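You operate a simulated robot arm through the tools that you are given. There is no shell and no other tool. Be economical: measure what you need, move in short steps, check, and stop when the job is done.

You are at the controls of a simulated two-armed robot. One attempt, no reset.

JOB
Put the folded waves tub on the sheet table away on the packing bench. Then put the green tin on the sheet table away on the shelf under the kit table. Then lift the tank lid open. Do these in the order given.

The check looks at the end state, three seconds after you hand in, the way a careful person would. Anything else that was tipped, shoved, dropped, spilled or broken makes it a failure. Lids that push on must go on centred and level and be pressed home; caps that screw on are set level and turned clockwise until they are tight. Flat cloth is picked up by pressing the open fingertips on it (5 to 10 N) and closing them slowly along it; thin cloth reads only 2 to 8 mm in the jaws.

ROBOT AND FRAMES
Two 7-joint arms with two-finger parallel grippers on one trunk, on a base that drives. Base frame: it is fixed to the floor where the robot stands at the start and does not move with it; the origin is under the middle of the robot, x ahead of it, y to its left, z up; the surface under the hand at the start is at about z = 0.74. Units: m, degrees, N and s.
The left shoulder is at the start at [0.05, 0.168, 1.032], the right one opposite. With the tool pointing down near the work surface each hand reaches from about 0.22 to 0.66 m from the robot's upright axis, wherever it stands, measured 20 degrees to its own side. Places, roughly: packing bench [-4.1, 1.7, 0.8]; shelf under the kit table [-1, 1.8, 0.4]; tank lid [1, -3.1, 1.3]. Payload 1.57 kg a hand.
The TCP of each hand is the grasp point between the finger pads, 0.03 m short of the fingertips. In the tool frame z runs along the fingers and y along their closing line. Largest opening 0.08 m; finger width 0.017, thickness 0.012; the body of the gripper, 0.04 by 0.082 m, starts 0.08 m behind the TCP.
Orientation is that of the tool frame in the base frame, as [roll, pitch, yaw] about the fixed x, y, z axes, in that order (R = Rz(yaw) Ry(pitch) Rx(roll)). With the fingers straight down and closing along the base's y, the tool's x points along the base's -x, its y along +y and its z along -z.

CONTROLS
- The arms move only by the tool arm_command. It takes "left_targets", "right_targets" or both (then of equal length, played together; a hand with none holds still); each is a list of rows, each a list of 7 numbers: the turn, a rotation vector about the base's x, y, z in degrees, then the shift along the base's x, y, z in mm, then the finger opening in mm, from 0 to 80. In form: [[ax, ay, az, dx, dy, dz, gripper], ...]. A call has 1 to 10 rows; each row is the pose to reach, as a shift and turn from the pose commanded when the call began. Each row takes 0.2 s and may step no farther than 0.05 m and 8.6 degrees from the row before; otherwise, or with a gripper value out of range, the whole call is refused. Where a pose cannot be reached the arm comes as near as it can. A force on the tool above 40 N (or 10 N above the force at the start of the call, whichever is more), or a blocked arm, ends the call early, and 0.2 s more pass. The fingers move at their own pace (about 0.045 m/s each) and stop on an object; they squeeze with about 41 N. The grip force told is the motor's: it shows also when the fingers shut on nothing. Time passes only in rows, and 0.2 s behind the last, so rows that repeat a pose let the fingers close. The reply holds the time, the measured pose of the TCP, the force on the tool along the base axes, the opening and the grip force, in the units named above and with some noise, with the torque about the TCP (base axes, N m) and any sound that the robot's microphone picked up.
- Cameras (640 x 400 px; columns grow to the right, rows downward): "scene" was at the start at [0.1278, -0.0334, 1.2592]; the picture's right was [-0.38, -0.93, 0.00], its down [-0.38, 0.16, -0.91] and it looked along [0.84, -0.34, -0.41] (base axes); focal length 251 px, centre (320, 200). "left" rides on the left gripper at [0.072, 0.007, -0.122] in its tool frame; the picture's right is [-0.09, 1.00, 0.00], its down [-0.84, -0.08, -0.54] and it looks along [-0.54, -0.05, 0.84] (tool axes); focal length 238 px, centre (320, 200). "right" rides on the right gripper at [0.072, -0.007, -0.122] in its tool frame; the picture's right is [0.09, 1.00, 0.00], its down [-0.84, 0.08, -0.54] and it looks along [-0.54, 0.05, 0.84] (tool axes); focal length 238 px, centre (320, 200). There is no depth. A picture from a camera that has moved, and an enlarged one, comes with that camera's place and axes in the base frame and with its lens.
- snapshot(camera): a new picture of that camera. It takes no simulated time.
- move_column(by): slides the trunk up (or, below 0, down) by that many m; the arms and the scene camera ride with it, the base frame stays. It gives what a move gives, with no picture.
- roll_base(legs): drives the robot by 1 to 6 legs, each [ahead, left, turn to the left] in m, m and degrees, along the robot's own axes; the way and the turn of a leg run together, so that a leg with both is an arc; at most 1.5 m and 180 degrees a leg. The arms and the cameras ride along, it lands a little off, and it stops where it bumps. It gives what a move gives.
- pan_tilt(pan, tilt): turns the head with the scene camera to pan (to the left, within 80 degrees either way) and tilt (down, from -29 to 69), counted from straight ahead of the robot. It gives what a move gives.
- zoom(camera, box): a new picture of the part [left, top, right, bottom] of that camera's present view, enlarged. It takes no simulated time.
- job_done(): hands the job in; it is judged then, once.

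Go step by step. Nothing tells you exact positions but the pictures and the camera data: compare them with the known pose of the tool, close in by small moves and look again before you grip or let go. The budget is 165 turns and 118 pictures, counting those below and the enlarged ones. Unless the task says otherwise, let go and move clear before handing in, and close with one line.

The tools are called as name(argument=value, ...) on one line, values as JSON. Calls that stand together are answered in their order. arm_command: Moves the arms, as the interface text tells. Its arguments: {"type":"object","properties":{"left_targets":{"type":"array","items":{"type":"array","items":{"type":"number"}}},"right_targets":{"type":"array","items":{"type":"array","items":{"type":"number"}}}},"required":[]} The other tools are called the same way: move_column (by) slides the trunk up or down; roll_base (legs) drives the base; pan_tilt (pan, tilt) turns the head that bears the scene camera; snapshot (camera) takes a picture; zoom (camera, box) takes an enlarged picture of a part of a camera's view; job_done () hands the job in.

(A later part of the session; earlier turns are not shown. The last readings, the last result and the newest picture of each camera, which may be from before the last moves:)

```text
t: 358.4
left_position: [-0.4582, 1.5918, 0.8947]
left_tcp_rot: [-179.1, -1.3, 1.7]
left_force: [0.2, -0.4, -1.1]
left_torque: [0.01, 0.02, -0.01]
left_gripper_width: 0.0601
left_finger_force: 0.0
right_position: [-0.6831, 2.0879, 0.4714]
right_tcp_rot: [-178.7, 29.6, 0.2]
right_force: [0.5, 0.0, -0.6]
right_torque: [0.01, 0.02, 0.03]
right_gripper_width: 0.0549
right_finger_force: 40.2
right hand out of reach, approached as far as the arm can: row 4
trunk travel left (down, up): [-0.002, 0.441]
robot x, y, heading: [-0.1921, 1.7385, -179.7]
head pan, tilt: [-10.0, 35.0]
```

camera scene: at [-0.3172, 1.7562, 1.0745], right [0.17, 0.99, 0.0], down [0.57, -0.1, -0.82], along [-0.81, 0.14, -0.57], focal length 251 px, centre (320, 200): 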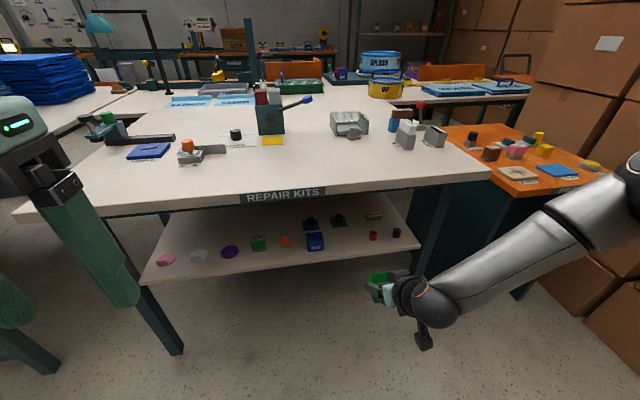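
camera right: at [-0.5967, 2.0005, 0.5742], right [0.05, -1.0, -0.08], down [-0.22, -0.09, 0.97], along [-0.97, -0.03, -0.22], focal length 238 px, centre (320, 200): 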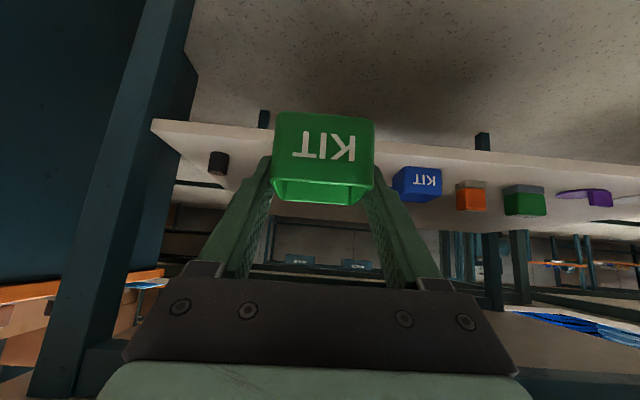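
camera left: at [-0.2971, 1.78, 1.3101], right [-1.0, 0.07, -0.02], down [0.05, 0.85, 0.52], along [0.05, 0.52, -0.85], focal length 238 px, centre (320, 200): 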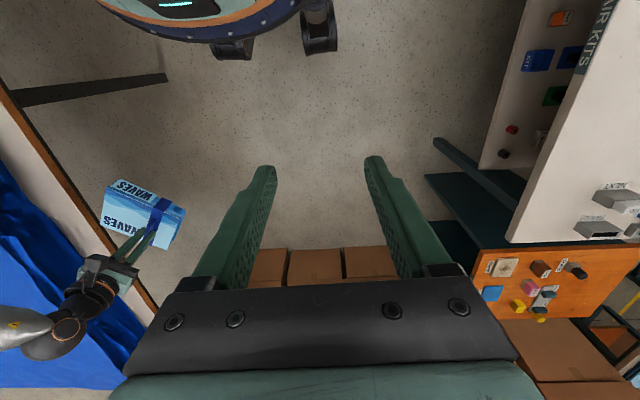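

At a 30° tilt the hand reaches shelf height. I'll bring it in with that tilt, let the tin settle flat near the shelf front, then slide it back. Moving into line at slightly raised height.

arm_command(right_targets=[[0, 0, 0, 0, -10, 30, 42], [0, 0, 0, 0, -40, 45, 42], [0, 0, 0, 0, -80, 45, 42], [0, 0, 0, 0, -119, 45, 42], [0, 0, 0, 0, -119, 45, 42]])

roll_base(legs=[[0.12, 0, 0]])

snapshot(camera="scene")

snapshot(camera="right")

```text
t: 359.6
left_position: [-0.4585, 1.5925, 0.8947]
left_tcp_rot: [-179.0, -1.4, 1.7]
left_force: [0.7, 0.4, -0.2]
left_torque: [0.0, 0.0, 0.0]
left_gripper_width: 0.0601
left_finger_force: 0.1
right_position: [-0.6831, 1.971, 0.5169]
right_tcp_rot: [-178.8, 29.6, 0.2]
right_force: [0.3, -0.7, -1.4]
right_torque: [0.05, 0.0, 0.01]
right_gripper_width: 0.055
right_finger_force: 40.5
trunk travel left (down, up): [-0.002, 0.441]
robot x, y, heading: [-0.1952, 1.7365, -179.8]
head pan, tilt: [-10.0, 35.0]
```

```text
t: 360.8
left_position: [-0.5786, 1.5909, 0.895]
left_tcp_rot: [-179.1, -1.4, 1.8]
left_force: [0.0, -0.7, -0.2]
left_torque: [0.0, 0.0, 0.03]
left_gripper_width: 0.06
left_finger_force: 0.0
right_position: [-0.8012, 1.9708, 0.5171]
right_tcp_rot: [-178.8, 29.6, 0.2]
right_force: [0.0, -0.4, -0.6]
right_torque: [0.01, 0.01, -0.01]
right_gripper_width: 0.0549
right_finger_force: 41.1
trunk travel left (down, up): [-0.002, 0.441]
robot x, y, heading: [-0.3134, 1.7399, -179.7]
head pan, tilt: [-10.0, 35.0]
```

```text
33 pictures are left
camera scene: at [-0.4377, 1.7556, 1.0445], right [0.17, 0.99, 0.0], down [0.57, -0.1, -0.82], along [-0.81, 0.14, -0.57], focal length 251 px, centre (320, 200)
```

scene: 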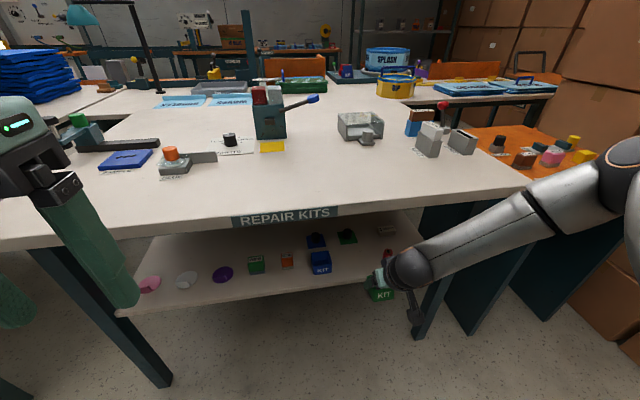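

```text
32 pictures are left
camera right: at [-0.6808, 1.9763, 0.5874], right [0.07, -1.0, -0.06], down [-0.46, -0.09, 0.88], along [-0.88, -0.04, -0.46], focal length 238 px, centre (320, 200)
```

right: 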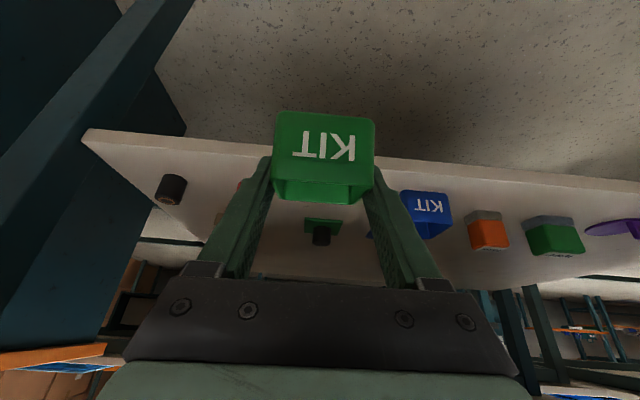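

Good alignment with the green mat. To keep the wrist below the table edge, I'll lower to just above shelf height now, then slide in.

arm_command(right_targets=[[0, 0, 0, 0, -1, -10, 42], [0, 0, 0, 0, -2, -20, 42], [0, 0, 0, 0, -2, -27, 42], [0, 0, 0, 0, -2, -27, 42]])

roll_base(legs=[[0.07, 0, 0]])

zoom(camera="scene", box=[280, 190, 480, 315])

snapshot(camera="right")

```text
t: 361.8
left_position: [-0.5787, 1.5904, 0.8948]
left_tcp_rot: [-179.1, -1.4, 1.8]
left_force: [0.5, 0.4, -0.4]
left_torque: [0.01, 0.02, 0.01]
left_gripper_width: 0.06
left_finger_force: 0.1
right_position: [-0.7947, 1.9812, 0.5075]
right_tcp_rot: [-178.9, 29.5, 0.1]
right_force: [0.5, 0.3, -0.7]
right_torque: [-0.02, -0.01, 0.01]
right_gripper_width: 0.055
right_finger_force: 41.5
right hand out of reach, approached as far as the arm can: row 1, 2, 3, 4
trunk travel left (down, up): [-0.002, 0.441]
robot x, y, heading: [-0.3126, 1.7372, -179.8]
head pan, tilt: [-10.0, 35.0]
```

```text
t: 362.8
left_position: [-0.6479, 1.5916, 0.8942]
left_tcp_rot: [-179.2, -1.4, 1.7]
left_force: [0.2, -0.4, -0.1]
left_torque: [0.01, -0.03, -0.01]
left_gripper_width: 0.0599
left_finger_force: 0.0
right_position: [-0.8647, 1.9811, 0.5074]
right_tcp_rot: [-178.7, 29.6, 0.2]
right_force: [-0.7, 0.0, -0.7]
right_torque: [0.01, -0.01, 0.02]
right_gripper_width: 0.055
right_finger_force: 40.9
trunk travel left (down, up): [-0.002, 0.441]
robot x, y, heading: [-0.3829, 1.7367, -179.8]
head pan, tilt: [-10.0, 35.0]
```

```text
3.20 times, centred on (380, 252) of scene
camera zoom: at [-0.5074, 1.7555, 1.0445], right [0.17, 0.99, 0.0], down [0.57, -0.1, -0.82], along [-0.81, 0.14, -0.57], focal length 804 px, centre (128, 32)
```

zoom: 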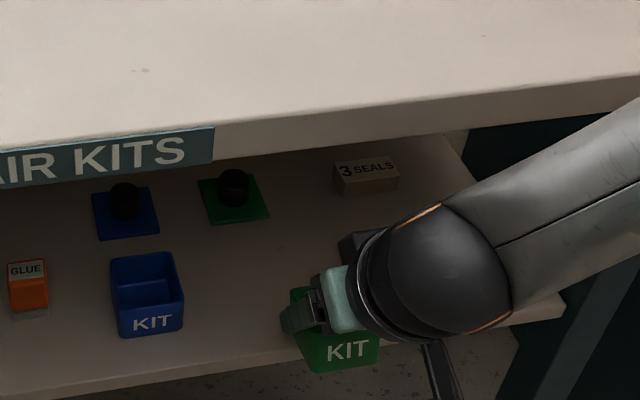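

```text
30 pictures are left
camera right: at [-0.7426, 1.9859, 0.5776], right [0.07, -1.0, -0.06], down [-0.46, -0.09, 0.88], along [-0.88, -0.03, -0.46], focal length 238 px, centre (320, 200)
```

right: 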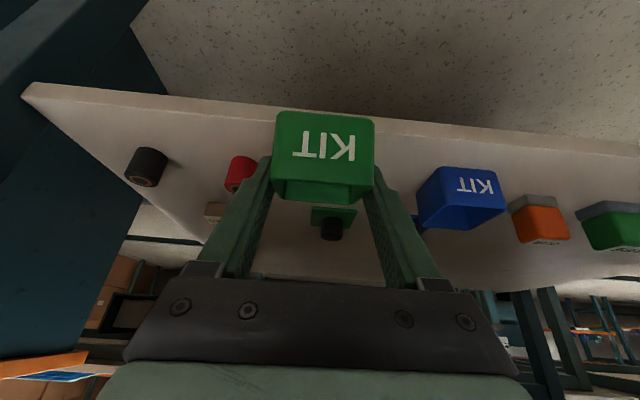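

The arm reaches lower when the target is farther to its own side. I'll back out, shift the base left, and re-extend the hand to the right at lower height.

roll_base(legs=[[-0.1, 0, 0], [0, 0.13, 0]])

arm_command(right_targets=[[0, 0, 0, 0, 40, 0, 42], [0, 0, 0, 0, 80, -5, 42], [0, 0, 0, 0, 118, -10, 42], [0, 0, 0, 0, 118, -20, 42], [0, 0, 0, 0, 118, -20, 42]])

```text
t: 365.4
left_position: [-0.5485, 1.4624, 0.8951]
left_tcp_rot: [-179.1, -1.5, 1.7]
left_force: [-0.3, 0.0, -0.5]
left_torque: [-0.01, 0.01, 0.02]
left_gripper_width: 0.06
left_finger_force: 0.0
right_position: [-0.764, 1.8529, 0.5073]
right_tcp_rot: [-178.8, 29.6, 0.0]
right_force: [0.5, -0.6, -0.7]
right_torque: [0.0, -0.01, -0.01]
right_gripper_width: 0.0551
right_finger_force: 41.0
trunk travel left (down, up): [-0.002, 0.441]
robot x, y, heading: [-0.2809, 1.61, -179.9]
head pan, tilt: [-10.0, 35.0]
```

```text
t: 366.6
left_position: [-0.5477, 1.4631, 0.8946]
left_tcp_rot: [-179.2, -1.5, 1.6]
left_force: [0.0, -0.5, 0.8]
left_torque: [0.02, 0.01, -0.02]
left_gripper_width: 0.0599
left_finger_force: 0.0
right_position: [-0.7637, 1.9719, 0.485]
right_tcp_rot: [-178.8, 29.6, 0.0]
right_force: [-0.7, -0.4, -0.3]
right_torque: [-0.02, -0.01, 0.02]
right_gripper_width: 0.0553
right_finger_force: 40.6
trunk travel left (down, up): [-0.002, 0.441]
robot x, y, heading: [-0.2832, 1.6113, -180.0]
head pan, tilt: [-10.0, 35.0]
```

Height reached. Raising a hair and driving in under the table edge.

arm_command(right_targets=[[0, 0, 0, 0, -2, 6, 42], [0, 0, 0, 0, -2, 6, 42]])

roll_base(legs=[[0.1, 0, 0]])

snapshot(camera="right")

zoom(camera="scene", box=[320, 190, 520, 315])

```text
t: 367.2
left_position: [-0.5482, 1.4628, 0.8946]
left_tcp_rot: [-179.1, -1.4, 1.6]
left_force: [-0.9, -0.4, -0.3]
left_torque: [-0.01, 0.03, -0.02]
left_gripper_width: 0.06
left_finger_force: 0.0
right_position: [-0.7639, 1.9694, 0.4923]
right_tcp_rot: [-178.8, 29.6, 0.0]
right_force: [-0.4, -0.3, -1.0]
right_torque: [0.02, 0.01, 0.01]
right_gripper_width: 0.0551
right_finger_force: 40.9
trunk travel left (down, up): [-0.002, 0.441]
robot x, y, heading: [-0.2799, 1.6106, -179.9]
head pan, tilt: [-10.0, 35.0]
```

```text
t: 368.3
left_position: [-0.6477, 1.4636, 0.8946]
left_tcp_rot: [-179.1, -1.3, 1.5]
left_force: [-0.1, -0.2, 0.6]
left_torque: [0.0, 0.02, 0.01]
left_gripper_width: 0.0598
left_finger_force: 0.1
right_position: [-0.8631, 1.9694, 0.4922]
right_tcp_rot: [-178.7, 29.7, -0.1]
right_force: [-1.0, -0.4, 0.4]
right_torque: [0.02, 0.02, -0.01]
right_gripper_width: 0.0547
right_finger_force: 41.1
trunk travel left (down, up): [-0.002, 0.441]
robot x, y, heading: [-0.3819, 1.6097, 180.0]
head pan, tilt: [-10.0, 35.0]
```

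```text
29 pictures are left
camera right: at [-0.7408, 1.9743, 0.5631], right [0.07, -1.0, -0.06], down [-0.46, -0.09, 0.88], along [-0.88, -0.03, -0.46], focal length 238 px, centre (320, 200)
```

right: 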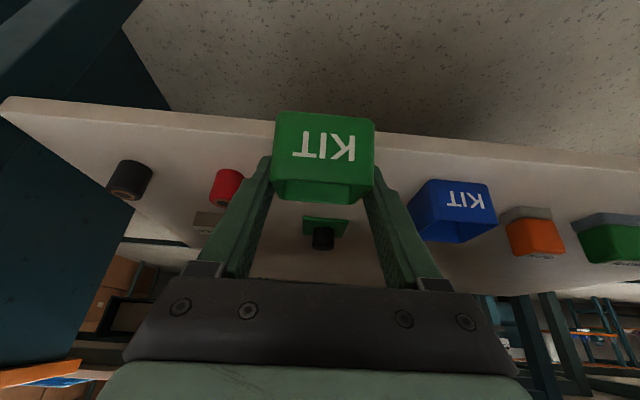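

```text
3.20 times, centred on (420, 252) of scene
camera zoom: at [-0.5063, 1.6271, 1.0445], right [0.17, 0.98, 0.0], down [0.56, -0.1, -0.82], along [-0.81, 0.14, -0.57], focal length 804 px, centre (0, 32)
```

zoom: 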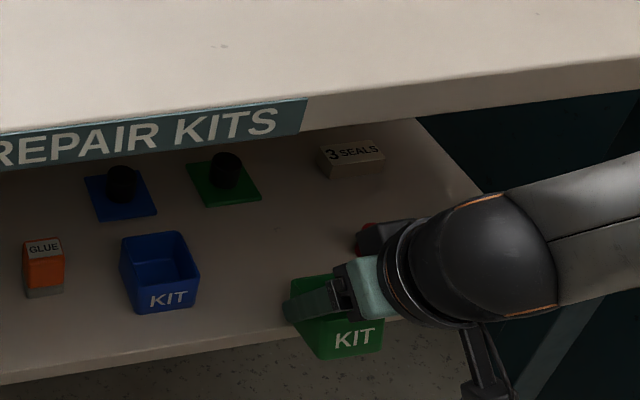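

Still clear of the table edge and neighbours. Advancing 5 cm more.

roll_base(legs=[[0.05, 0, 0]])

snapshot(camera="right")

zoom(camera="scene", box=[340, 200, 540, 325])

```text
t: 369.2
left_position: [-0.6967, 1.4641, 0.8945]
left_tcp_rot: [-179.1, -1.4, 1.3]
left_force: [-0.9, 0.8, -0.3]
left_torque: [-0.02, 0.01, 0.0]
left_gripper_width: 0.06
left_finger_force: 0.1
right_position: [-0.9113, 1.971, 0.4911]
right_tcp_rot: [-178.8, 29.6, -0.2]
right_force: [-0.3, 0.3, -1.1]
right_torque: [0.01, -0.02, 0.0]
right_gripper_width: 0.0552
right_finger_force: 40.7
trunk travel left (down, up): [-0.002, 0.441]
robot x, y, heading: [-0.4293, 1.6101, 179.7]
head pan, tilt: [-10.0, 35.0]
```

```text
27 pictures are left
camera right: at [-0.789, 1.9747, 0.5631], right [0.07, -1.0, -0.06], down [-0.46, -0.09, 0.88], along [-0.88, -0.03, -0.46], focal length 238 px, centre (320, 200)
```

right: 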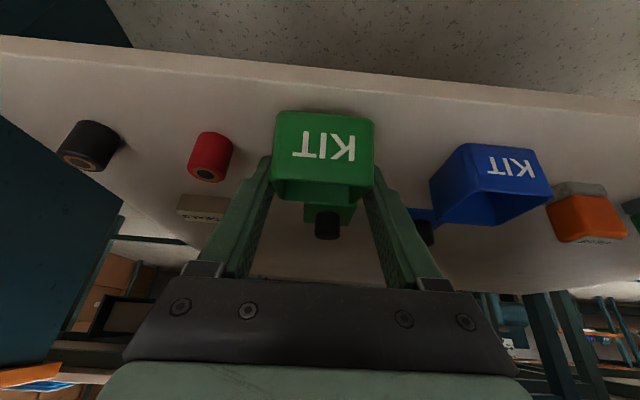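

```text
3.20 times, centred on (440, 262) of scene
camera zoom: at [-0.555, 1.6273, 1.0445], right [0.17, 0.98, 0.0], down [0.56, -0.1, -0.82], along [-0.81, 0.14, -0.57], focal length 804 px, centre (-64, 0)
```

zoom: 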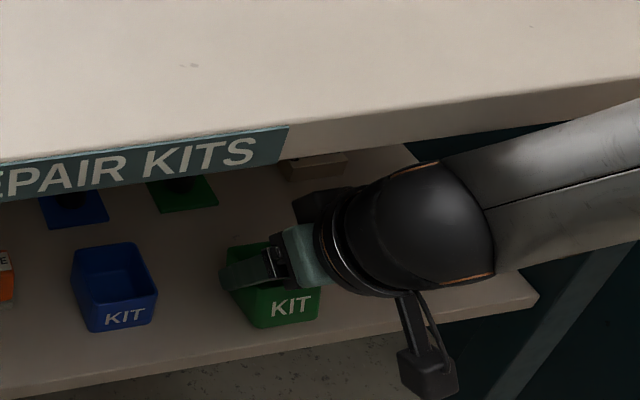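

Over the shelf with the front about 1 cm inside its edge. Lowering gently until contact.

arm_command(right_targets=[[0, 0, 0, 0, 0, -5, 42], [0, 0, 0, 0, 0, -10, 42], [0, 0, 0, 0, 0, -10, 42]])

arm_command(right_targets=[[0, 0, 0, 0, 0, -5, 42], [0, 0, 0, 0, 0, -10, 42], [0, 0, 0, 0, 0, -10, 42]])

```text
t: 370.1
left_position: [-0.6951, 1.462, 0.8952]
left_tcp_rot: [-179.0, -1.2, 1.4]
left_force: [-0.2, -0.1, -0.8]
left_torque: [0.02, 0.03, -0.01]
left_gripper_width: 0.0601
left_finger_force: 0.1
right_position: [-0.9132, 1.9699, 0.4868]
right_tcp_rot: [-178.7, 30.2, -0.1]
right_force: [4.3, 2.6, 30.3]
right_torque: [-0.77, 0.56, 0.06]
right_gripper_width: 0.0552
right_finger_force: 41.3
trunk travel left (down, up): [-0.002, 0.441]
robot x, y, heading: [-0.432, 1.6117, 180.0]
head pan, tilt: [-10.0, 35.0]
```

```text
t: 370.9
left_position: [-0.6942, 1.4637, 0.8969]
left_tcp_rot: [-178.8, -1.2, 1.4]
left_force: [-0.1, -0.3, -0.5]
left_torque: [0.02, 0.0, -0.04]
left_gripper_width: 0.06
left_finger_force: 0.0
right_position: [-0.9129, 1.971, 0.4764]
right_tcp_rot: [-178.6, 30.3, -0.2]
right_force: [6.4, 6.1, 37.8]
right_torque: [-0.79, 0.74, 0.02]
right_gripper_width: 0.0552
right_finger_force: 41.1
trunk travel left (down, up): [-0.002, 0.441]
robot x, y, heading: [-0.4315, 1.6092, 179.9]
head pan, tilt: [-10.0, 35.0]
```

snapshot(camera="right")

zoom(camera="scene", box=[340, 240, 460, 315])

```text
25 pictures are left
camera right: at [-0.7899, 1.9745, 0.5467], right [0.06, -1.0, -0.07], down [-0.45, -0.09, 0.89], along [-0.89, -0.03, -0.46], focal length 238 px, centre (320, 200)
```

right: 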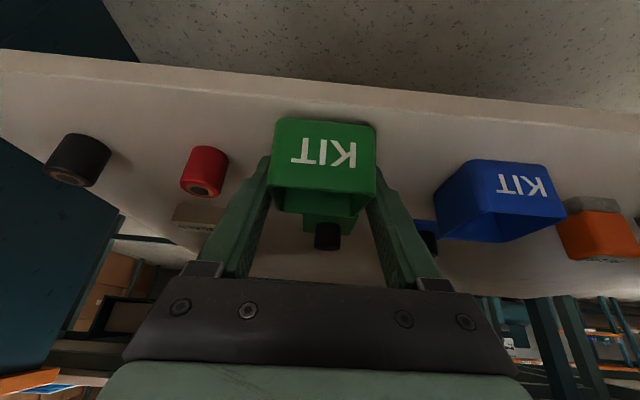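

```text
5.33 times, centred on (400, 278) of scene
camera zoom: at [-0.5525, 1.6258, 1.045], right [0.17, 0.98, 0.0], down [0.56, -0.1, -0.82], along [-0.81, 0.14, -0.57], focal length 1340 px, centre (-107, -213)
```

zoom: 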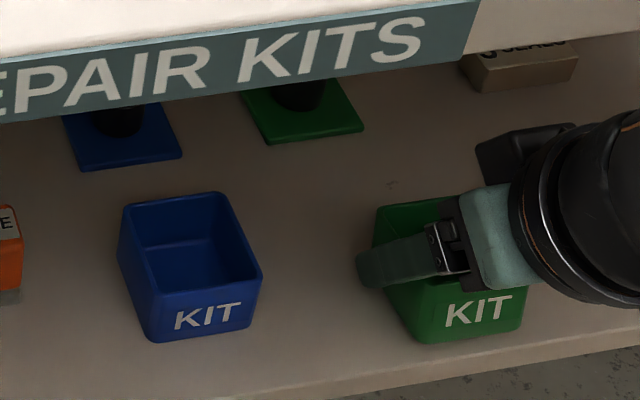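

The tin is down on the shelf. Easing the press, then opening slowly.

arm_command(right_targets=[[0, 0, 0, 0, 0, 5, 42], [0, 0, 0, 0, 0, 5, 42]])

arm_command(right_targets=[[0, 0, 0, 0, 0, 0, 57], [0, 0, 0, 0, 0, 0, 61], [0, 0, 0, 0, 0, 0, 66], [0, 0, 0, 0, 0, 0, 70], [0, 0, 0, 0, 0, 0, 70]])

snapshot(camera="right")

```text
t: 371.4
left_position: [-0.6963, 1.4632, 0.8939]
left_tcp_rot: [-179.0, -1.2, 1.4]
left_force: [0.9, 0.3, -0.1]
left_torque: [0.02, 0.0, 0.03]
left_gripper_width: 0.06
left_finger_force: 0.1
right_position: [-0.9107, 1.9698, 0.4779]
right_tcp_rot: [-178.8, 29.7, -0.1]
right_force: [-5.1, 0.6, 13.5]
right_torque: [-0.33, 0.55, -0.15]
right_gripper_width: 0.0554
right_finger_force: 40.9
trunk travel left (down, up): [-0.002, 0.441]
robot x, y, heading: [-0.434, 1.61, 180.0]
head pan, tilt: [-10.0, 35.0]
```

```text
t: 372.6
left_position: [-0.6962, 1.4642, 0.8939]
left_tcp_rot: [-179.2, -1.4, 1.5]
left_force: [0.8, -0.6, -1.3]
left_torque: [-0.02, 0.0, 0.0]
left_gripper_width: 0.0601
left_finger_force: 0.0
right_position: [-0.911, 1.97, 0.4767]
right_tcp_rot: [-178.7, 29.6, -0.2]
right_force: [-0.1, -0.9, -0.2]
right_torque: [0.0, 0.01, -0.01]
right_gripper_width: 0.07
right_finger_force: 0.1
trunk travel left (down, up): [-0.002, 0.441]
robot x, y, heading: [-0.4301, 1.6088, 179.7]
head pan, tilt: [-10.0, 35.0]
```

```text
23 pictures are left
camera right: at [-0.7888, 1.9747, 0.5478], right [0.07, -1.0, -0.06], down [-0.46, -0.09, 0.88], along [-0.88, -0.03, -0.46], focal length 238 px, centre (320, 200)
```

right: 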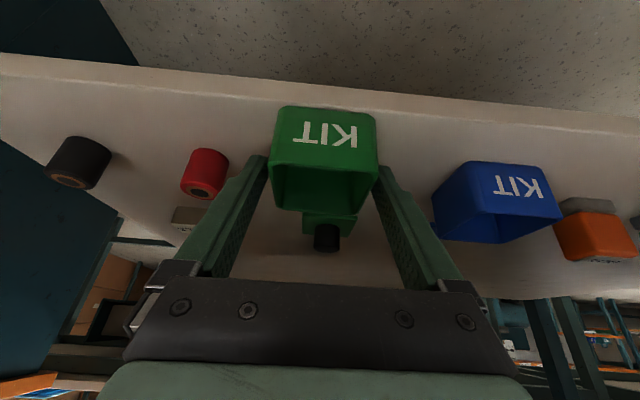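

Released and flat, but only 1.4 cm inside the edge. I'll withdraw, close the fingers, and nudge it back into line with the blue tin.

roll_base(legs=[[-0.085, 0, 0]])

arm_command(right_targets=[[0, 0, 0, 0, 0, 0, 50], [0, 0, 0, 0, -1, 0, 30], [0, 0, 0, 0, -2, 0, 10], [0, 0, 0, 0, -2, 0, 0], [0, 0, 0, 0, -2, 0, 0], [0, 0, 0, 0, -2, 0, 0]])

snapshot(camera="right")

```text
t: 373.7
left_position: [-0.612, 1.4622, 0.8942]
left_tcp_rot: [-179.0, -1.4, 1.4]
left_force: [0.4, 0.0, 0.3]
left_torque: [-0.01, -0.02, 0.02]
left_gripper_width: 0.0601
left_finger_force: 0.0
right_position: [-0.8264, 1.9688, 0.4779]
right_tcp_rot: [-178.9, 29.8, -0.1]
right_force: [-0.5, -0.5, 0.0]
right_torque: [0.04, -0.02, 0.02]
right_gripper_width: 0.0699
right_finger_force: 0.0
trunk travel left (down, up): [-0.002, 0.441]
robot x, y, heading: [-0.3457, 1.6084, -180.1]
head pan, tilt: [-10.0, 35.0]
```

```text
t: 375.1
left_position: [-0.612, 1.4634, 0.8956]
left_tcp_rot: [-179.0, -1.4, 1.5]
left_force: [0.1, 0.0, 0.4]
left_torque: [-0.01, 0.04, 0.0]
left_gripper_width: 0.06
left_finger_force: 0.0
right_position: [-0.8262, 1.9682, 0.4773]
right_tcp_rot: [-178.8, 29.5, -0.1]
right_force: [0.3, 0.6, -1.0]
right_torque: [-0.03, 0.0, 0.04]
right_gripper_width: 0.0
right_finger_force: 21.7
trunk travel left (down, up): [-0.002, 0.441]
robot x, y, heading: [-0.3504, 1.6117, -180.2]
head pan, tilt: [-10.0, 35.0]
```

```text
22 pictures are left
camera right: at [-0.7048, 1.9718, 0.5477], right [0.07, -1.0, -0.06], down [-0.46, -0.09, 0.88], along [-0.88, -0.03, -0.47], focal length 238 px, centre (320, 200)
```

right: 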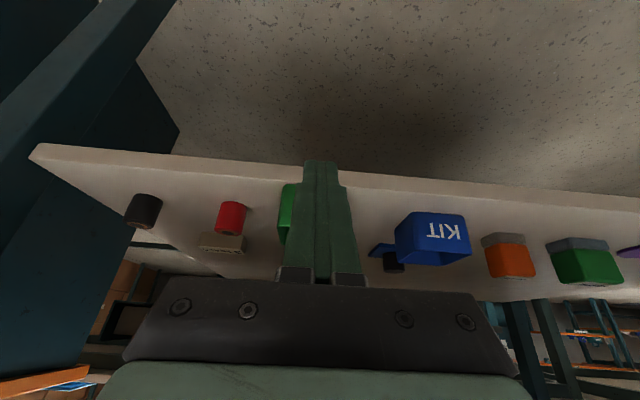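

The tin is centred behind the closed fingers. Nudging it back.

roll_base(legs=[[0.068, 0, 0]])

roll_base(legs=[[-0.15, 0, 0]])

snapshot(camera="right")

zoom(camera="scene", box=[260, 190, 460, 315])

```text
t: 376.1
left_position: [-0.6804, 1.4633, 0.8945]
left_tcp_rot: [-179.2, -1.4, 1.4]
left_force: [-0.4, 0.0, 0.4]
left_torque: [-0.03, -0.02, 0.02]
left_gripper_width: 0.06
left_finger_force: 0.1
right_position: [-0.8938, 1.9683, 0.4765]
right_tcp_rot: [-178.8, 29.6, -0.1]
right_force: [-0.2, -0.9, 0.5]
right_torque: [-0.01, 0.02, -0.03]
right_gripper_width: 0.0
right_finger_force: 21.1
trunk travel left (down, up): [-0.002, 0.441]
robot x, y, heading: [-0.4115, 1.6122, 180.4]
head pan, tilt: [-10.0, 35.0]
```

```text
t: 377.5
left_position: [-0.5293, 1.4645, 0.8946]
left_tcp_rot: [-179.0, -1.3, 1.3]
left_force: [1.8, 0.3, 1.2]
left_torque: [0.03, 0.01, 0.02]
left_gripper_width: 0.06
left_finger_force: 0.2
right_position: [-0.7417, 1.9683, 0.476]
right_tcp_rot: [-178.8, 29.7, -0.3]
right_force: [0.0, -0.3, -0.1]
right_torque: [-0.01, -0.05, 0.03]
right_gripper_width: 0.0001
right_finger_force: 20.6
trunk travel left (down, up): [-0.002, 0.441]
robot x, y, heading: [-0.2637, 1.609, 179.7]
head pan, tilt: [-10.0, 35.0]
```

```text
21 pictures are left
camera right: at [-0.6199, 1.9727, 0.5477], right [0.07, -1.0, -0.06], down [-0.46, -0.09, 0.88], along [-0.88, -0.03, -0.47], focal length 238 px, centre (320, 200)
```

right: 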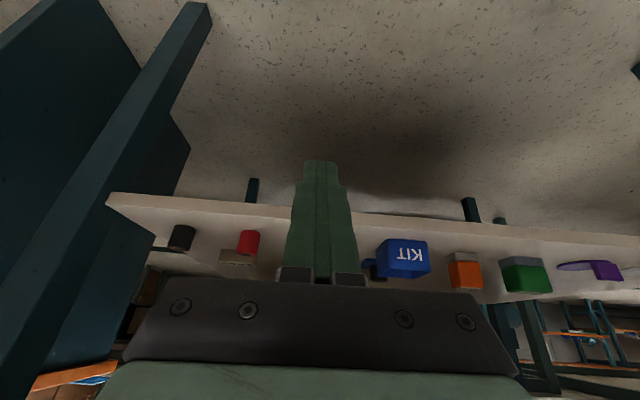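

```text
3.20 times, centred on (360, 252) of scene
camera zoom: at [-0.3864, 1.6272, 1.0445], right [0.18, 0.98, 0.0], down [0.56, -0.1, -0.82], along [-0.81, 0.14, -0.57], focal length 804 px, centre (192, 32)
```

zoom: 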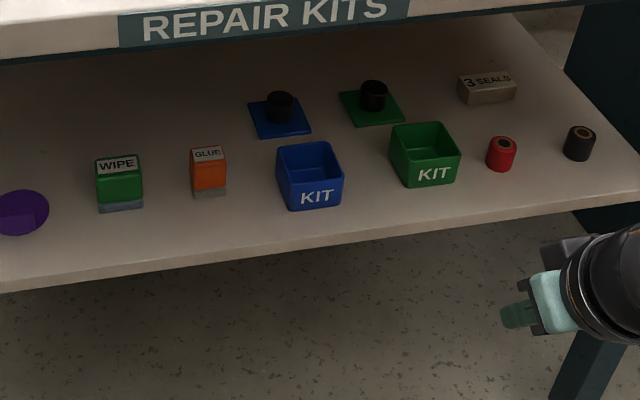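

Tin is neatly in its place beside the blue one, and nothing else has moved. Now the tank lid: raise the trunk, tuck the hand, and drive to the tank.

move_column(by=0.3)

arm_command(right_targets=[[0, -7.5, 0, 20, -20, 30, 20], [0, -15, 0, 40, -40, 60, 40], [0, -22.5, 0, 60, -60, 90, 40], [0, -29.6, 0, 80, -80, 110, 40], [0, -29.6, 0, 80, -80, 110, 40]])

roll_base(legs=[[-0.05, 0, 0], [0, 1.45, 0], [0, 1.45, 0], [0, 1.3, 0]])

```text
t: 380.5
left_position: [-0.527, 1.4645, 1.1943]
left_tcp_rot: [-178.9, -1.3, 1.3]
left_force: [0.2, 0.6, 0.1]
left_torque: [0.0, -0.03, 0.0]
left_gripper_width: 0.06
left_finger_force: 0.1
right_position: [-0.7423, 1.9685, 0.7771]
right_tcp_rot: [-178.8, 29.6, -0.3]
right_force: [0.2, 0.0, -0.9]
right_torque: [0.01, -0.02, -0.01]
right_gripper_width: 0.0
right_finger_force: 21.6
trunk travel left (down, up): [-0.302, 0.141]
robot x, y, heading: [-0.2613, 1.6111, 179.5]
head pan, tilt: [-10.0, 35.0]
```

```text
t: 381.7
left_position: [-0.5283, 1.4635, 1.1941]
left_tcp_rot: [-179.2, -1.5, 1.3]
left_force: [-1.3, -0.1, -0.3]
left_torque: [0.0, 0.0, 0.0]
left_gripper_width: 0.0601
left_finger_force: 0.0
right_position: [-0.6613, 1.8888, 0.8859]
right_tcp_rot: [-178.7, -0.2, -0.2]
right_force: [0.6, 0.3, -0.1]
right_torque: [0.0, 0.02, 0.02]
right_gripper_width: 0.0398
right_finger_force: 0.1
trunk travel left (down, up): [-0.302, 0.141]
robot x, y, heading: [-0.2628, 1.6126, 179.8]
head pan, tilt: [-10.0, 35.0]
```

```text
t: 418.7
left_position: [-0.4393, -2.7325, 1.1944]
left_tcp_rot: [-179.0, -1.4, 2.4]
left_force: [-0.1, 0.5, -0.9]
left_torque: [-0.03, 0.01, -0.01]
left_gripper_width: 0.0604
left_finger_force: 0.0
right_position: [-0.5811, -2.3096, 0.8865]
right_tcp_rot: [-178.8, 0.0, 0.8]
right_force: [-0.5, -0.1, 0.0]
right_torque: [0.02, -0.03, 0.02]
right_gripper_width: 0.0403
right_finger_force: 0.0
trunk travel left (down, up): [-0.302, 0.141]
robot x, y, heading: [-0.1791, -2.5776, -178.9]
head pan, tilt: [-10.0, 35.0]
```

roll_base(legs=[[0, 0, 179]])

pan_tilt(pan=-20, tilt=15)

snapshot(camera="scene")

```text
t: 426.4
left_position: [0.0929, -2.442, 1.1948]
left_tcp_rot: [-179.0, -1.4, -179.8]
left_force: [-0.1, 0.2, -0.5]
left_torque: [0.0, -0.04, 0.01]
left_gripper_width: 0.0599
left_finger_force: 0.1
right_position: [0.2179, -2.8693, 0.8857]
right_tcp_rot: [-178.7, 0.0, 178.5]
right_force: [-0.9, 1.0, 0.2]
right_torque: [-0.08, 0.02, 0.03]
right_gripper_width: 0.0401
right_finger_force: 0.1
trunk travel left (down, up): [-0.302, 0.141]
robot x, y, heading: [-0.1755, -2.5823, -1.3]
head pan, tilt: [-10.0, 35.0]
```

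```text
t: 427.2
left_position: [0.0933, -2.4413, 1.1948]
left_tcp_rot: [-179.0, -1.3, -179.9]
left_force: [-0.6, -0.4, 0.3]
left_torque: [-0.01, -0.02, 0.01]
left_gripper_width: 0.0599
left_finger_force: 0.1
right_position: [0.2167, -2.8693, 0.885]
right_tcp_rot: [-178.7, 0.0, 178.5]
right_force: [0.1, -0.1, -0.1]
right_torque: [0.04, -0.01, 0.02]
right_gripper_width: 0.04
right_finger_force: 0.1
trunk travel left (down, up): [-0.302, 0.141]
robot x, y, heading: [-0.1789, -2.582, -1.4]
head pan, tilt: [-20.0, 15.0]
```

```text
19 pictures are left
camera scene: at [-0.0472, -2.6154, 1.3764], right [-0.37, -0.93, 0.0], down [-0.24, 0.09, -0.97], along [0.9, -0.35, -0.26], focal length 251 px, centre (320, 200)
```

scene: 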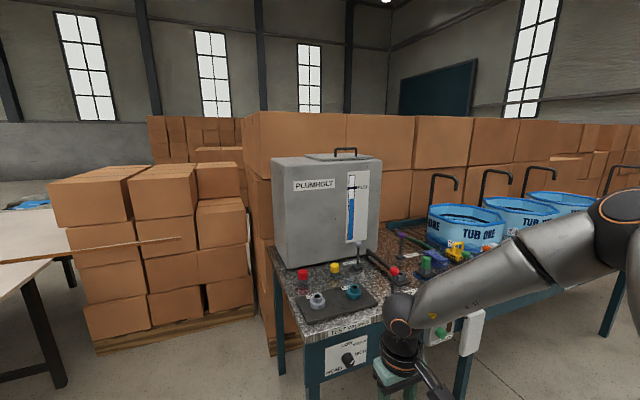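

zoom(camera="scene", box=[265, 140, 393, 220])

```text
5.00 times, centred on (329, 180) of scene
camera zoom: at [-0.0472, -2.6154, 1.3764], right [-0.37, -0.93, 0.0], down [-0.24, 0.09, -0.97], along [0.9, -0.35, -0.26], focal length 1256 px, centre (275, 300)
```

zoom: 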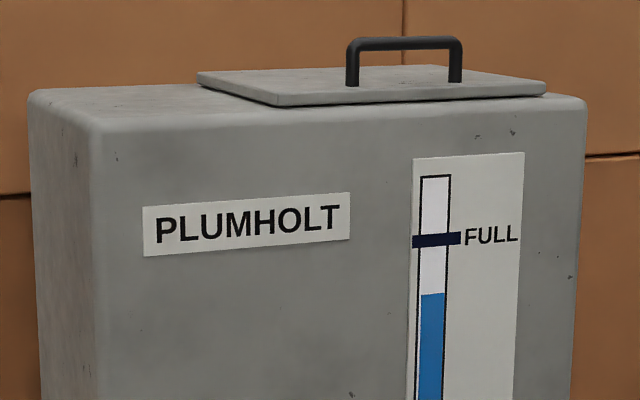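

The tank top is at about z 1.26, x 0.88–1.13, and its lid has a bar handle along y near [1.0, -3.1, 1.30]. I need a view from higher up to find the hinge.

move_column(by=0.14)

roll_base(legs=[[0.0, -0.5, 1.4], [0.22, 0, 0]])

pan_tilt(pan=0, tilt=18)

snapshot(camera="scene")

```text
t: 428.9
left_position: [0.093, -2.4405, 1.3356]
left_tcp_rot: [-179.0, -1.4, -179.9]
left_force: [0.2, 0.0, 0.3]
left_torque: [0.01, -0.01, 0.01]
left_gripper_width: 0.0598
left_finger_force: 0.1
right_position: [0.2175, -2.8692, 1.0255]
right_tcp_rot: [-178.7, 0.0, 178.5]
right_force: [-1.0, 0.2, -0.1]
right_torque: [0.0, 0.0, -0.01]
right_gripper_width: 0.0399
right_finger_force: 0.1
trunk travel left (down, up): [-0.442, 0.001]
robot x, y, heading: [-0.1759, -2.5773, -1.2]
head pan, tilt: [-20.0, 15.0]
```

```text
t: 435.0
left_position: [0.3023, -2.9314, 1.3337]
left_tcp_rot: [-179.0, -1.4, -178.6]
left_force: [-0.2, 0.1, -0.1]
left_torque: [-0.01, 0.05, -0.02]
left_gripper_width: 0.0601
left_finger_force: 0.1
right_position: [0.4355, -3.3559, 1.0248]
right_tcp_rot: [-178.7, -0.1, 179.8]
right_force: [-0.1, 0.7, 0.0]
right_torque: [-0.01, -0.01, -0.02]
right_gripper_width: 0.0401
right_finger_force: 0.0
trunk travel left (down, up): [-0.442, 0.001]
robot x, y, heading: [0.0355, -3.0809, 0.1]
head pan, tilt: [-20.0, 15.0]
```

```text
t: 435.9
left_position: [0.3005, -2.9316, 1.334]
left_tcp_rot: [-178.9, -1.5, -178.6]
left_force: [-0.8, -0.1, 0.2]
left_torque: [-0.02, 0.0, 0.0]
left_gripper_width: 0.0601
left_finger_force: 0.1
right_position: [0.4354, -3.3566, 1.0256]
right_tcp_rot: [-178.7, 0.0, 179.8]
right_force: [0.3, -0.9, 0.4]
right_torque: [-0.01, 0.0, -0.03]
right_gripper_width: 0.04
right_finger_force: 0.1
trunk travel left (down, up): [-0.442, 0.001]
robot x, y, heading: [0.035, -3.0783, -0.1]
head pan, tilt: [0.0, 18.0]
```

```text
17 pictures are left
camera scene: at [0.1703, -3.0769, 1.5116], right [0.0, -1.0, 0.0], down [-0.31, 0.0, -0.95], along [0.95, 0.0, -0.31], focal length 251 px, centre (320, 200)
```

scene: 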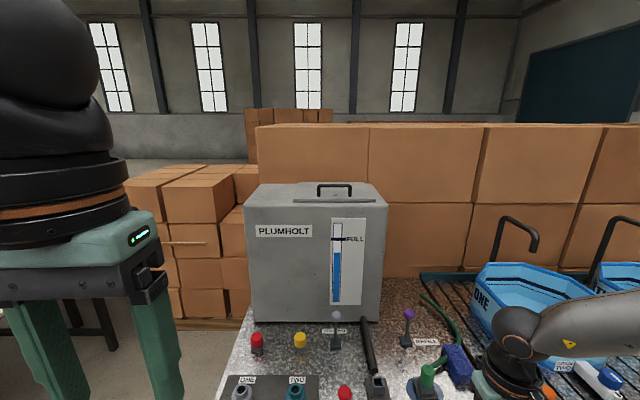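

zoom(camera="scene", box=[270, 170, 398, 250])

```text
5.00 times, centred on (334, 210) of scene
camera zoom: at [0.1703, -3.0769, 1.5116], right [0.0, -1.0, 0.0], down [-0.31, 0.0, -0.95], along [0.95, 0.0, -0.31], focal length 1256 px, centre (250, 150)
```

zoom: 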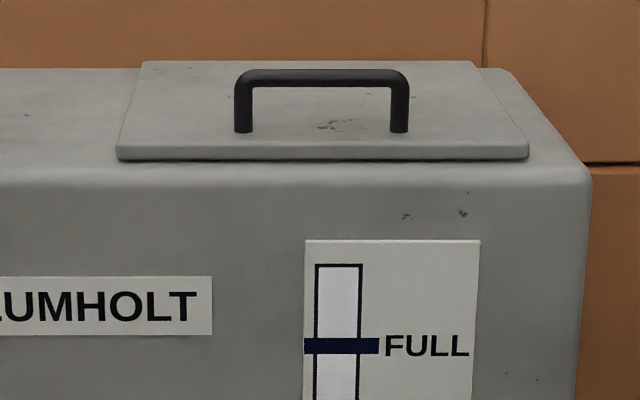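

The lid is hinged at the back (east). The bar is at about x 0.98, y -3.07 to -3.18, z 1.298. I'll work from the bench's north end with the left arm, whose sideways motion follows the lid's arc, so I'm driving round there.

roll_base(legs=[[-0.22, 0, 0], [0, 0.83, 0], [0.98, 0, 0], [0, 0, -90]])

pan_tilt(pan=15, tilt=30)

snapshot(camera="scene")

```text
t: 453.5
left_position: [0.954, -2.5155, 1.3354]
left_tcp_rot: [-179.0, -1.4, 90.5]
left_force: [-0.5, 0.6, -0.4]
left_torque: [-0.01, 0.03, 0.0]
left_gripper_width: 0.0601
left_finger_force: 0.1
right_position: [0.5264, -2.6433, 1.0267]
right_tcp_rot: [-178.7, 0.0, 89.0]
right_force: [-0.4, -1.6, -0.3]
right_torque: [0.0, 0.04, 0.0]
right_gripper_width: 0.04
right_finger_force: 0.1
trunk travel left (down, up): [-0.442, 0.001]
robot x, y, heading: [0.8125, -2.246, -91.0]
head pan, tilt: [0.0, 18.0]
```

```text
t: 454.2
left_position: [0.9544, -2.5158, 1.334]
left_tcp_rot: [-179.0, -1.4, 90.4]
left_force: [-0.3, -0.7, 0.4]
left_torque: [0.0, 0.0, 0.06]
left_gripper_width: 0.0598
left_finger_force: 0.1
right_position: [0.5269, -2.6433, 1.025]
right_tcp_rot: [-178.7, -0.1, 89.0]
right_force: [-0.1, 0.6, 0.7]
right_torque: [0.0, -0.01, -0.01]
right_gripper_width: 0.0398
right_finger_force: 0.0
trunk travel left (down, up): [-0.442, 0.001]
robot x, y, heading: [0.8107, -2.2454, -91.2]
head pan, tilt: [15.0, 30.0]
```

```text
15 pictures are left
camera scene: at [0.8353, -2.3736, 1.4923], right [-0.97, -0.24, 0.0], down [-0.12, 0.48, -0.87], along [0.21, -0.84, -0.5], focal length 251 px, centre (320, 200)
```

scene: 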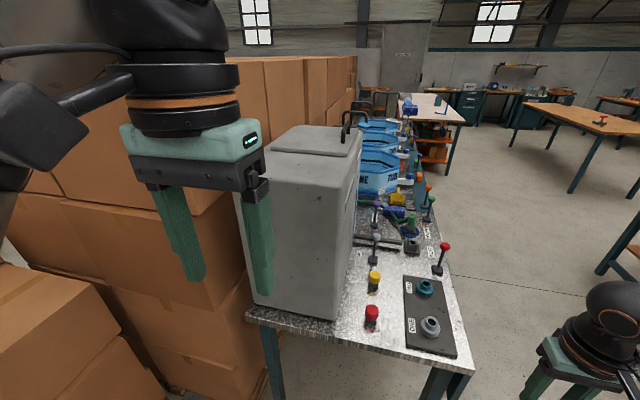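

The tank's lid and bar are visible just ahead, with tall boxes to the east. I'll tilt the left hand 45° forward, with its fingers closing across x, then move closer.

arm_command(left_targets=[[-7.5, 0, 0, 0, 0, 5, 60], [-15, 0, 0, 0, 0, 10, 60], [-22.5, 0, 0, 0, 0, 15, 60], [-30, 0, 0, 0, -10, 20, 60], [-37.5, 0, 0, 0, -20, 25, 60], [-45, 0, 0, 0, -30, 30, 60], [-45, 0, 0, 0, -30, 30, 60]])

roll_base(legs=[[0.24, 0.0, 1.2]])

snapshot(camera="left")

```text
t: 455.8
left_position: [0.9546, -2.5462, 1.3653]
left_tcp_rot: [-178.6, 43.9, 90.6]
left_force: [0.6, -0.3, -0.1]
left_torque: [0.02, 0.0, 0.0]
left_gripper_width: 0.0601
left_finger_force: 0.0
right_position: [0.5267, -2.6427, 1.0252]
right_tcp_rot: [-178.6, 0.0, 89.0]
right_force: [0.1, -1.1, 0.6]
right_torque: [0.0, 0.01, -0.02]
right_gripper_width: 0.0397
right_finger_force: 0.0
trunk travel left (down, up): [-0.442, 0.001]
robot x, y, heading: [0.8091, -2.246, -91.0]
head pan, tilt: [15.0, 30.0]
```

```text
t: 457.6
left_position: [0.9573, -2.7851, 1.3646]
left_tcp_rot: [-178.6, 43.6, 91.6]
left_force: [-0.3, -0.5, -0.2]
left_torque: [0.02, 0.01, -0.03]
left_gripper_width: 0.0601
left_finger_force: 0.1
right_position: [0.5313, -2.8893, 1.0254]
right_tcp_rot: [-178.7, 0.1, 89.8]
right_force: [-0.6, -0.2, -0.7]
right_torque: [0.05, -0.04, 0.0]
right_gripper_width: 0.0399
right_finger_force: 0.0
trunk travel left (down, up): [-0.442, 0.001]
robot x, y, heading: [0.8129, -2.4888, -89.8]
head pan, tilt: [15.0, 30.0]
```

```text
14 pictures are left
camera left: at [0.9636, -2.6487, 1.4029], right [1.0, -0.06, 0.05], down [-0.06, -0.23, 0.97], along [-0.04, -0.97, -0.23], focal length 238 px, centre (320, 200)
```

left: 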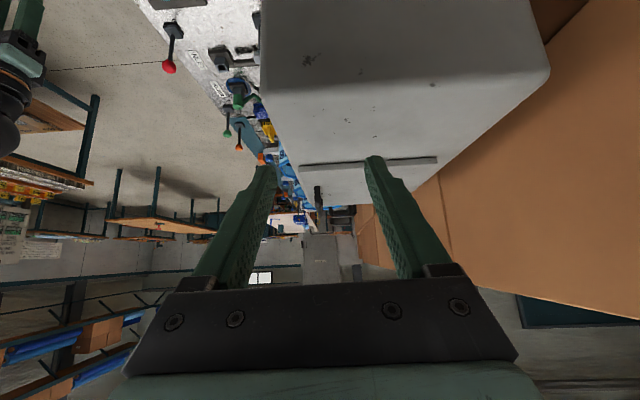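

The bar is at x ≈ 0.945, z ≈ 1.295, and the lid spans x 0.917–1.137. Moving the left hand above the bar.

arm_command(left_targets=[[0, 0, -0.8, -3, -45, -3, 60], [0, 0, -1.6, -6, -90, -6, 60], [0, 0, -1.6, -9, -135, -9, 60], [0, 0, -1.6, -12, -180, -12, 60], [0, 0, -1.6, -12, -225, -12, 60], [0, 0, -1.6, -12, -270, -12, 60], [0, 0, -1.6, -12, -315, -12, 60], [0, 0, -1.6, -12, -315, -12, 60]])

snapshot(camera="left")

```text
t: 459.4
left_position: [0.9467, -3.1006, 1.3524]
left_tcp_rot: [-178.6, 43.7, 89.9]
left_force: [0.1, 0.6, 0.6]
left_torque: [0.0, -0.01, -0.01]
left_gripper_width: 0.06
left_finger_force: 0.1
right_position: [0.5318, -2.8876, 1.0264]
right_tcp_rot: [-178.8, 0.0, 89.9]
right_force: [-0.2, 0.6, -0.5]
right_torque: [0.0, 0.02, 0.0]
right_gripper_width: 0.0397
right_finger_force: 0.0
trunk travel left (down, up): [-0.442, 0.001]
robot x, y, heading: [0.8116, -2.489, -90.0]
head pan, tilt: [15.0, 30.0]
```

```text
13 pictures are left
camera left: at [0.9574, -2.9639, 1.3902], right [1.0, -0.08, 0.05], down [-0.06, -0.23, 0.97], along [-0.07, -0.97, -0.23], focal length 238 px, centre (320, 200)
```

left: 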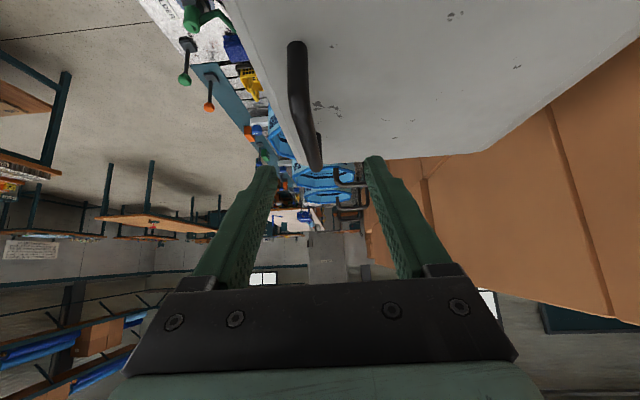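

The bar is at x ≈ 0.937, y -3.08 to -3.21. Shifting slightly, lowering over it and closing.

arm_command(left_targets=[[0, 0, 0, -9, -20, 0, 60], [0, 0, 0, -9, -25, -25, 60], [0, 0, 0, -9, -25, -45, 60], [0, 0, 0, -9, -25, -55, 60], [0, 0, 0, -9, -25, -55, 60]])

snapshot(camera="left")

```text
t: 460.6
left_position: [0.937, -3.1233, 1.3014]
left_tcp_rot: [-178.5, 44.1, 90.0]
left_force: [0.4, -5.2, 14.3]
left_torque: [-0.36, -0.41, -0.17]
left_gripper_width: 0.06
left_finger_force: 0.3
right_position: [0.5312, -2.8875, 1.0256]
right_tcp_rot: [-178.7, 0.1, 90.0]
right_force: [0.0, 0.7, -0.2]
right_torque: [0.0, 0.0, -0.01]
right_gripper_width: 0.0402
right_finger_force: 0.1
trunk travel left (down, up): [-0.442, 0.001]
robot x, y, heading: [0.8095, -2.4863, -89.8]
head pan, tilt: [15.0, 30.0]
```

```text
12 pictures are left
camera left: at [0.9464, -2.988, 1.3389], right [1.0, -0.08, 0.05], down [-0.06, -0.22, 0.97], along [-0.07, -0.97, -0.23], focal length 238 px, centre (320, 200)
```

left: 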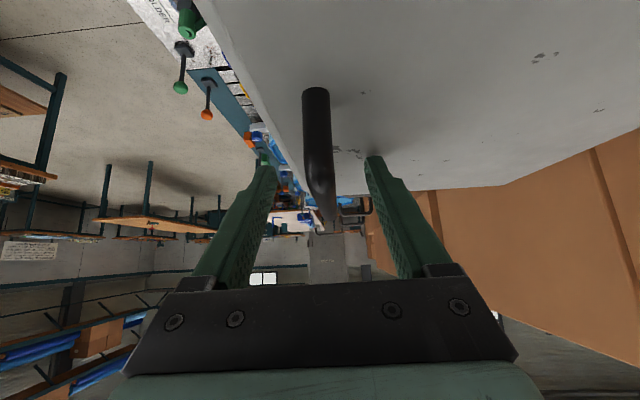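

East fingertip touches the lid. Raising 5 mm and closing on the bar.

arm_command(left_targets=[[0, 0, 0, 0, 0, 5, 60], [0, 0, 0, 0, 0, 6, 40], [0, 0, 0, 0, 0, 6, 20], [0, 0, 0, 0, 0, 6, 4], [0, 0, 0, 0, 0, 6, 4], [0, 0, 0, 0, 0, 6, 4]])

```text
t: 462.0
left_position: [0.9388, -3.1234, 1.3014]
left_tcp_rot: [-178.6, 43.4, 90.4]
left_force: [8.7, 3.6, -5.1]
left_torque: [0.22, 0.05, 0.55]
left_gripper_width: 0.0117
left_finger_force: 26.7
right_position: [0.5329, -2.8879, 1.0262]
right_tcp_rot: [-178.6, 0.0, 89.9]
right_force: [-0.2, -0.8, -0.1]
right_torque: [0.05, 0.02, -0.01]
right_gripper_width: 0.04
right_finger_force: 0.0
trunk travel left (down, up): [-0.442, 0.001]
robot x, y, heading: [0.8061, -2.4867, -90.2]
head pan, tilt: [15.0, 30.0]
```

Bar gripped (12 mm). Lifting along the hinge arc to about 30 degrees first.

arm_command(left_targets=[[0, 0, 0, 2, 0, 13, 4], [0, 0, 0, 8, 0, 27, 4], [0, 0, 0, 18, 0, 50, 4], [0, 0, 0, 31, 0, 71, 4], [0, 0, 0, 49, 0, 93, 4], [0, 0, 0, 49, 0, 93, 4]])

snapshot(camera="scene")

```text
t: 463.4
left_position: [0.9855, -3.125, 1.3955]
left_tcp_rot: [-178.5, 43.6, 90.0]
left_force: [5.3, 7.0, -7.5]
left_torque: [0.28, 0.05, 0.43]
left_gripper_width: 0.0122
left_finger_force: 29.5
right_position: [0.5323, -2.8878, 1.0275]
right_tcp_rot: [-178.6, 0.0, 89.9]
right_force: [0.7, -0.1, -0.1]
right_torque: [-0.01, 0.04, 0.0]
right_gripper_width: 0.0401
right_finger_force: 0.0
trunk travel left (down, up): [-0.442, 0.001]
robot x, y, heading: [0.8075, -2.4854, -89.9]
head pan, tilt: [15.0, 30.0]
```

```text
11 pictures are left
camera scene: at [0.8367, -2.613, 1.4923], right [-0.97, -0.26, 0.0], down [-0.13, 0.48, -0.87], along [0.22, -0.84, -0.5], focal length 251 px, centre (320, 200)
```

scene: 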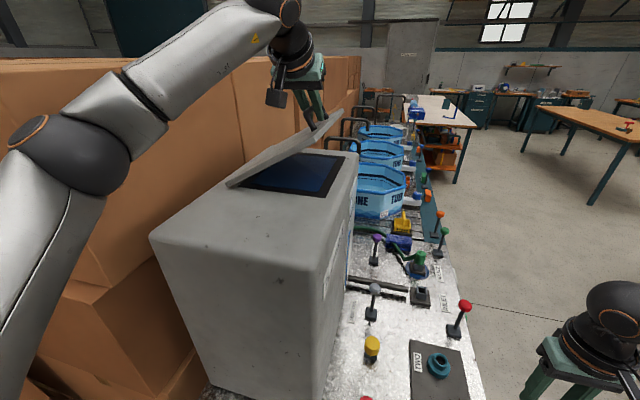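

The lid is swinging up freely. Continuing to about 60 degrees.

arm_command(left_targets=[[0, 0, 0, 10, 0, 10, 4], [0, 0, 0, 21, 0, 19, 4], [0, 0, 0, 41, 0, 34, 4], [0, 0, 0, 63, 0, 46, 4], [0, 0, 0, 89, 0, 56, 4], [0, 0, 0, 89, 0, 56, 4]])

snapshot(camera="scene")

```text
t: 464.8
left_position: [1.0747, -3.1238, 1.455]
left_tcp_rot: [-178.6, 43.7, 90.0]
left_force: [-1.6, 3.3, -0.1]
left_torque: [0.42, 0.06, 0.48]
left_gripper_width: 0.0119
left_finger_force: 29.5
right_position: [0.5313, -2.8875, 1.026]
right_tcp_rot: [-178.7, -0.1, 89.9]
right_force: [0.4, -1.1, 0.7]
right_torque: [0.01, -0.03, 0.0]
right_gripper_width: 0.0398
right_finger_force: 0.0
trunk travel left (down, up): [-0.442, 0.001]
robot x, y, heading: [0.8109, -2.486, -90.2]
head pan, tilt: [15.0, 30.0]
```

```text
10 pictures are left
camera scene: at [0.8349, -2.6129, 1.4924], right [-0.97, -0.26, 0.0], down [-0.13, 0.48, -0.87], along [0.22, -0.84, -0.5], focal length 251 px, centre (320, 200)
```

scene: 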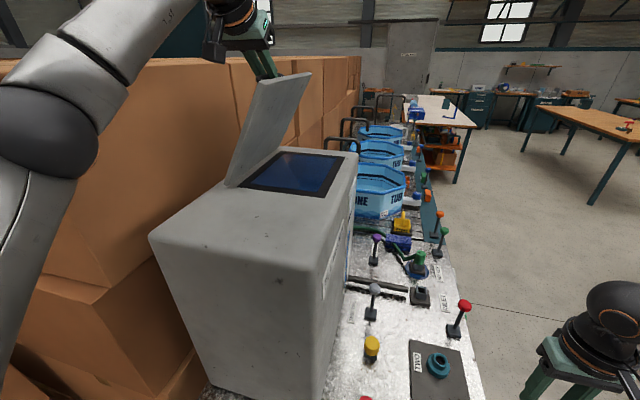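

About 55–60° open. Continuing past vertical, watching the forces.

arm_command(left_targets=[[0, 0, 0, 12, 0, 4, 4], [0, 0, 0, 24, 0, 6, 4], [0, 0, 0, 38, 0, 8, 4], [0, 0, 0, 52, 0, 9, 4], [0, 0, 0, 65, 0, 9, 4], [0, 0, 0, 77, 0, 8, 4], [0, 0, 0, 91, 0, 6, 4], [0, 0, 0, 91, 0, 6, 4]])

snapshot(camera="scene")

```text
t: 466.6
left_position: [1.1572, -3.1179, 1.4505]
left_tcp_rot: [-178.5, 44.2, 90.3]
left_force: [5.3, -9.1, 24.4]
left_torque: [0.3, 0.04, 0.68]
left_gripper_width: 0.0121
left_finger_force: 28.9
left hand out of reach, approached as far as the arm can: row 5, 6, 7, 8
right_position: [0.5329, -2.8881, 1.0249]
right_tcp_rot: [-178.9, 0.0, 89.9]
right_force: [0.2, -0.1, -0.8]
right_torque: [-0.02, -0.02, -0.01]
right_gripper_width: 0.0402
right_finger_force: 0.1
trunk travel left (down, up): [-0.442, 0.001]
robot x, y, heading: [0.8088, -2.484, -90.1]
head pan, tilt: [15.0, 30.0]
```

```text
9 pictures are left
camera scene: at [0.8345, -2.6125, 1.4926], right [-0.97, -0.26, 0.0], down [-0.13, 0.48, -0.87], along [0.22, -0.84, -0.5], focal length 251 px, centre (320, 200)
```

scene: 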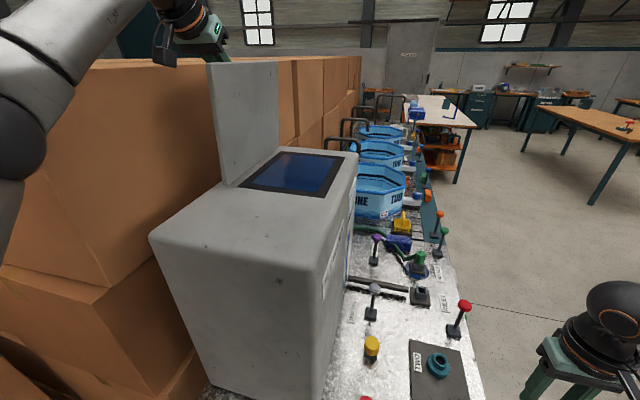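

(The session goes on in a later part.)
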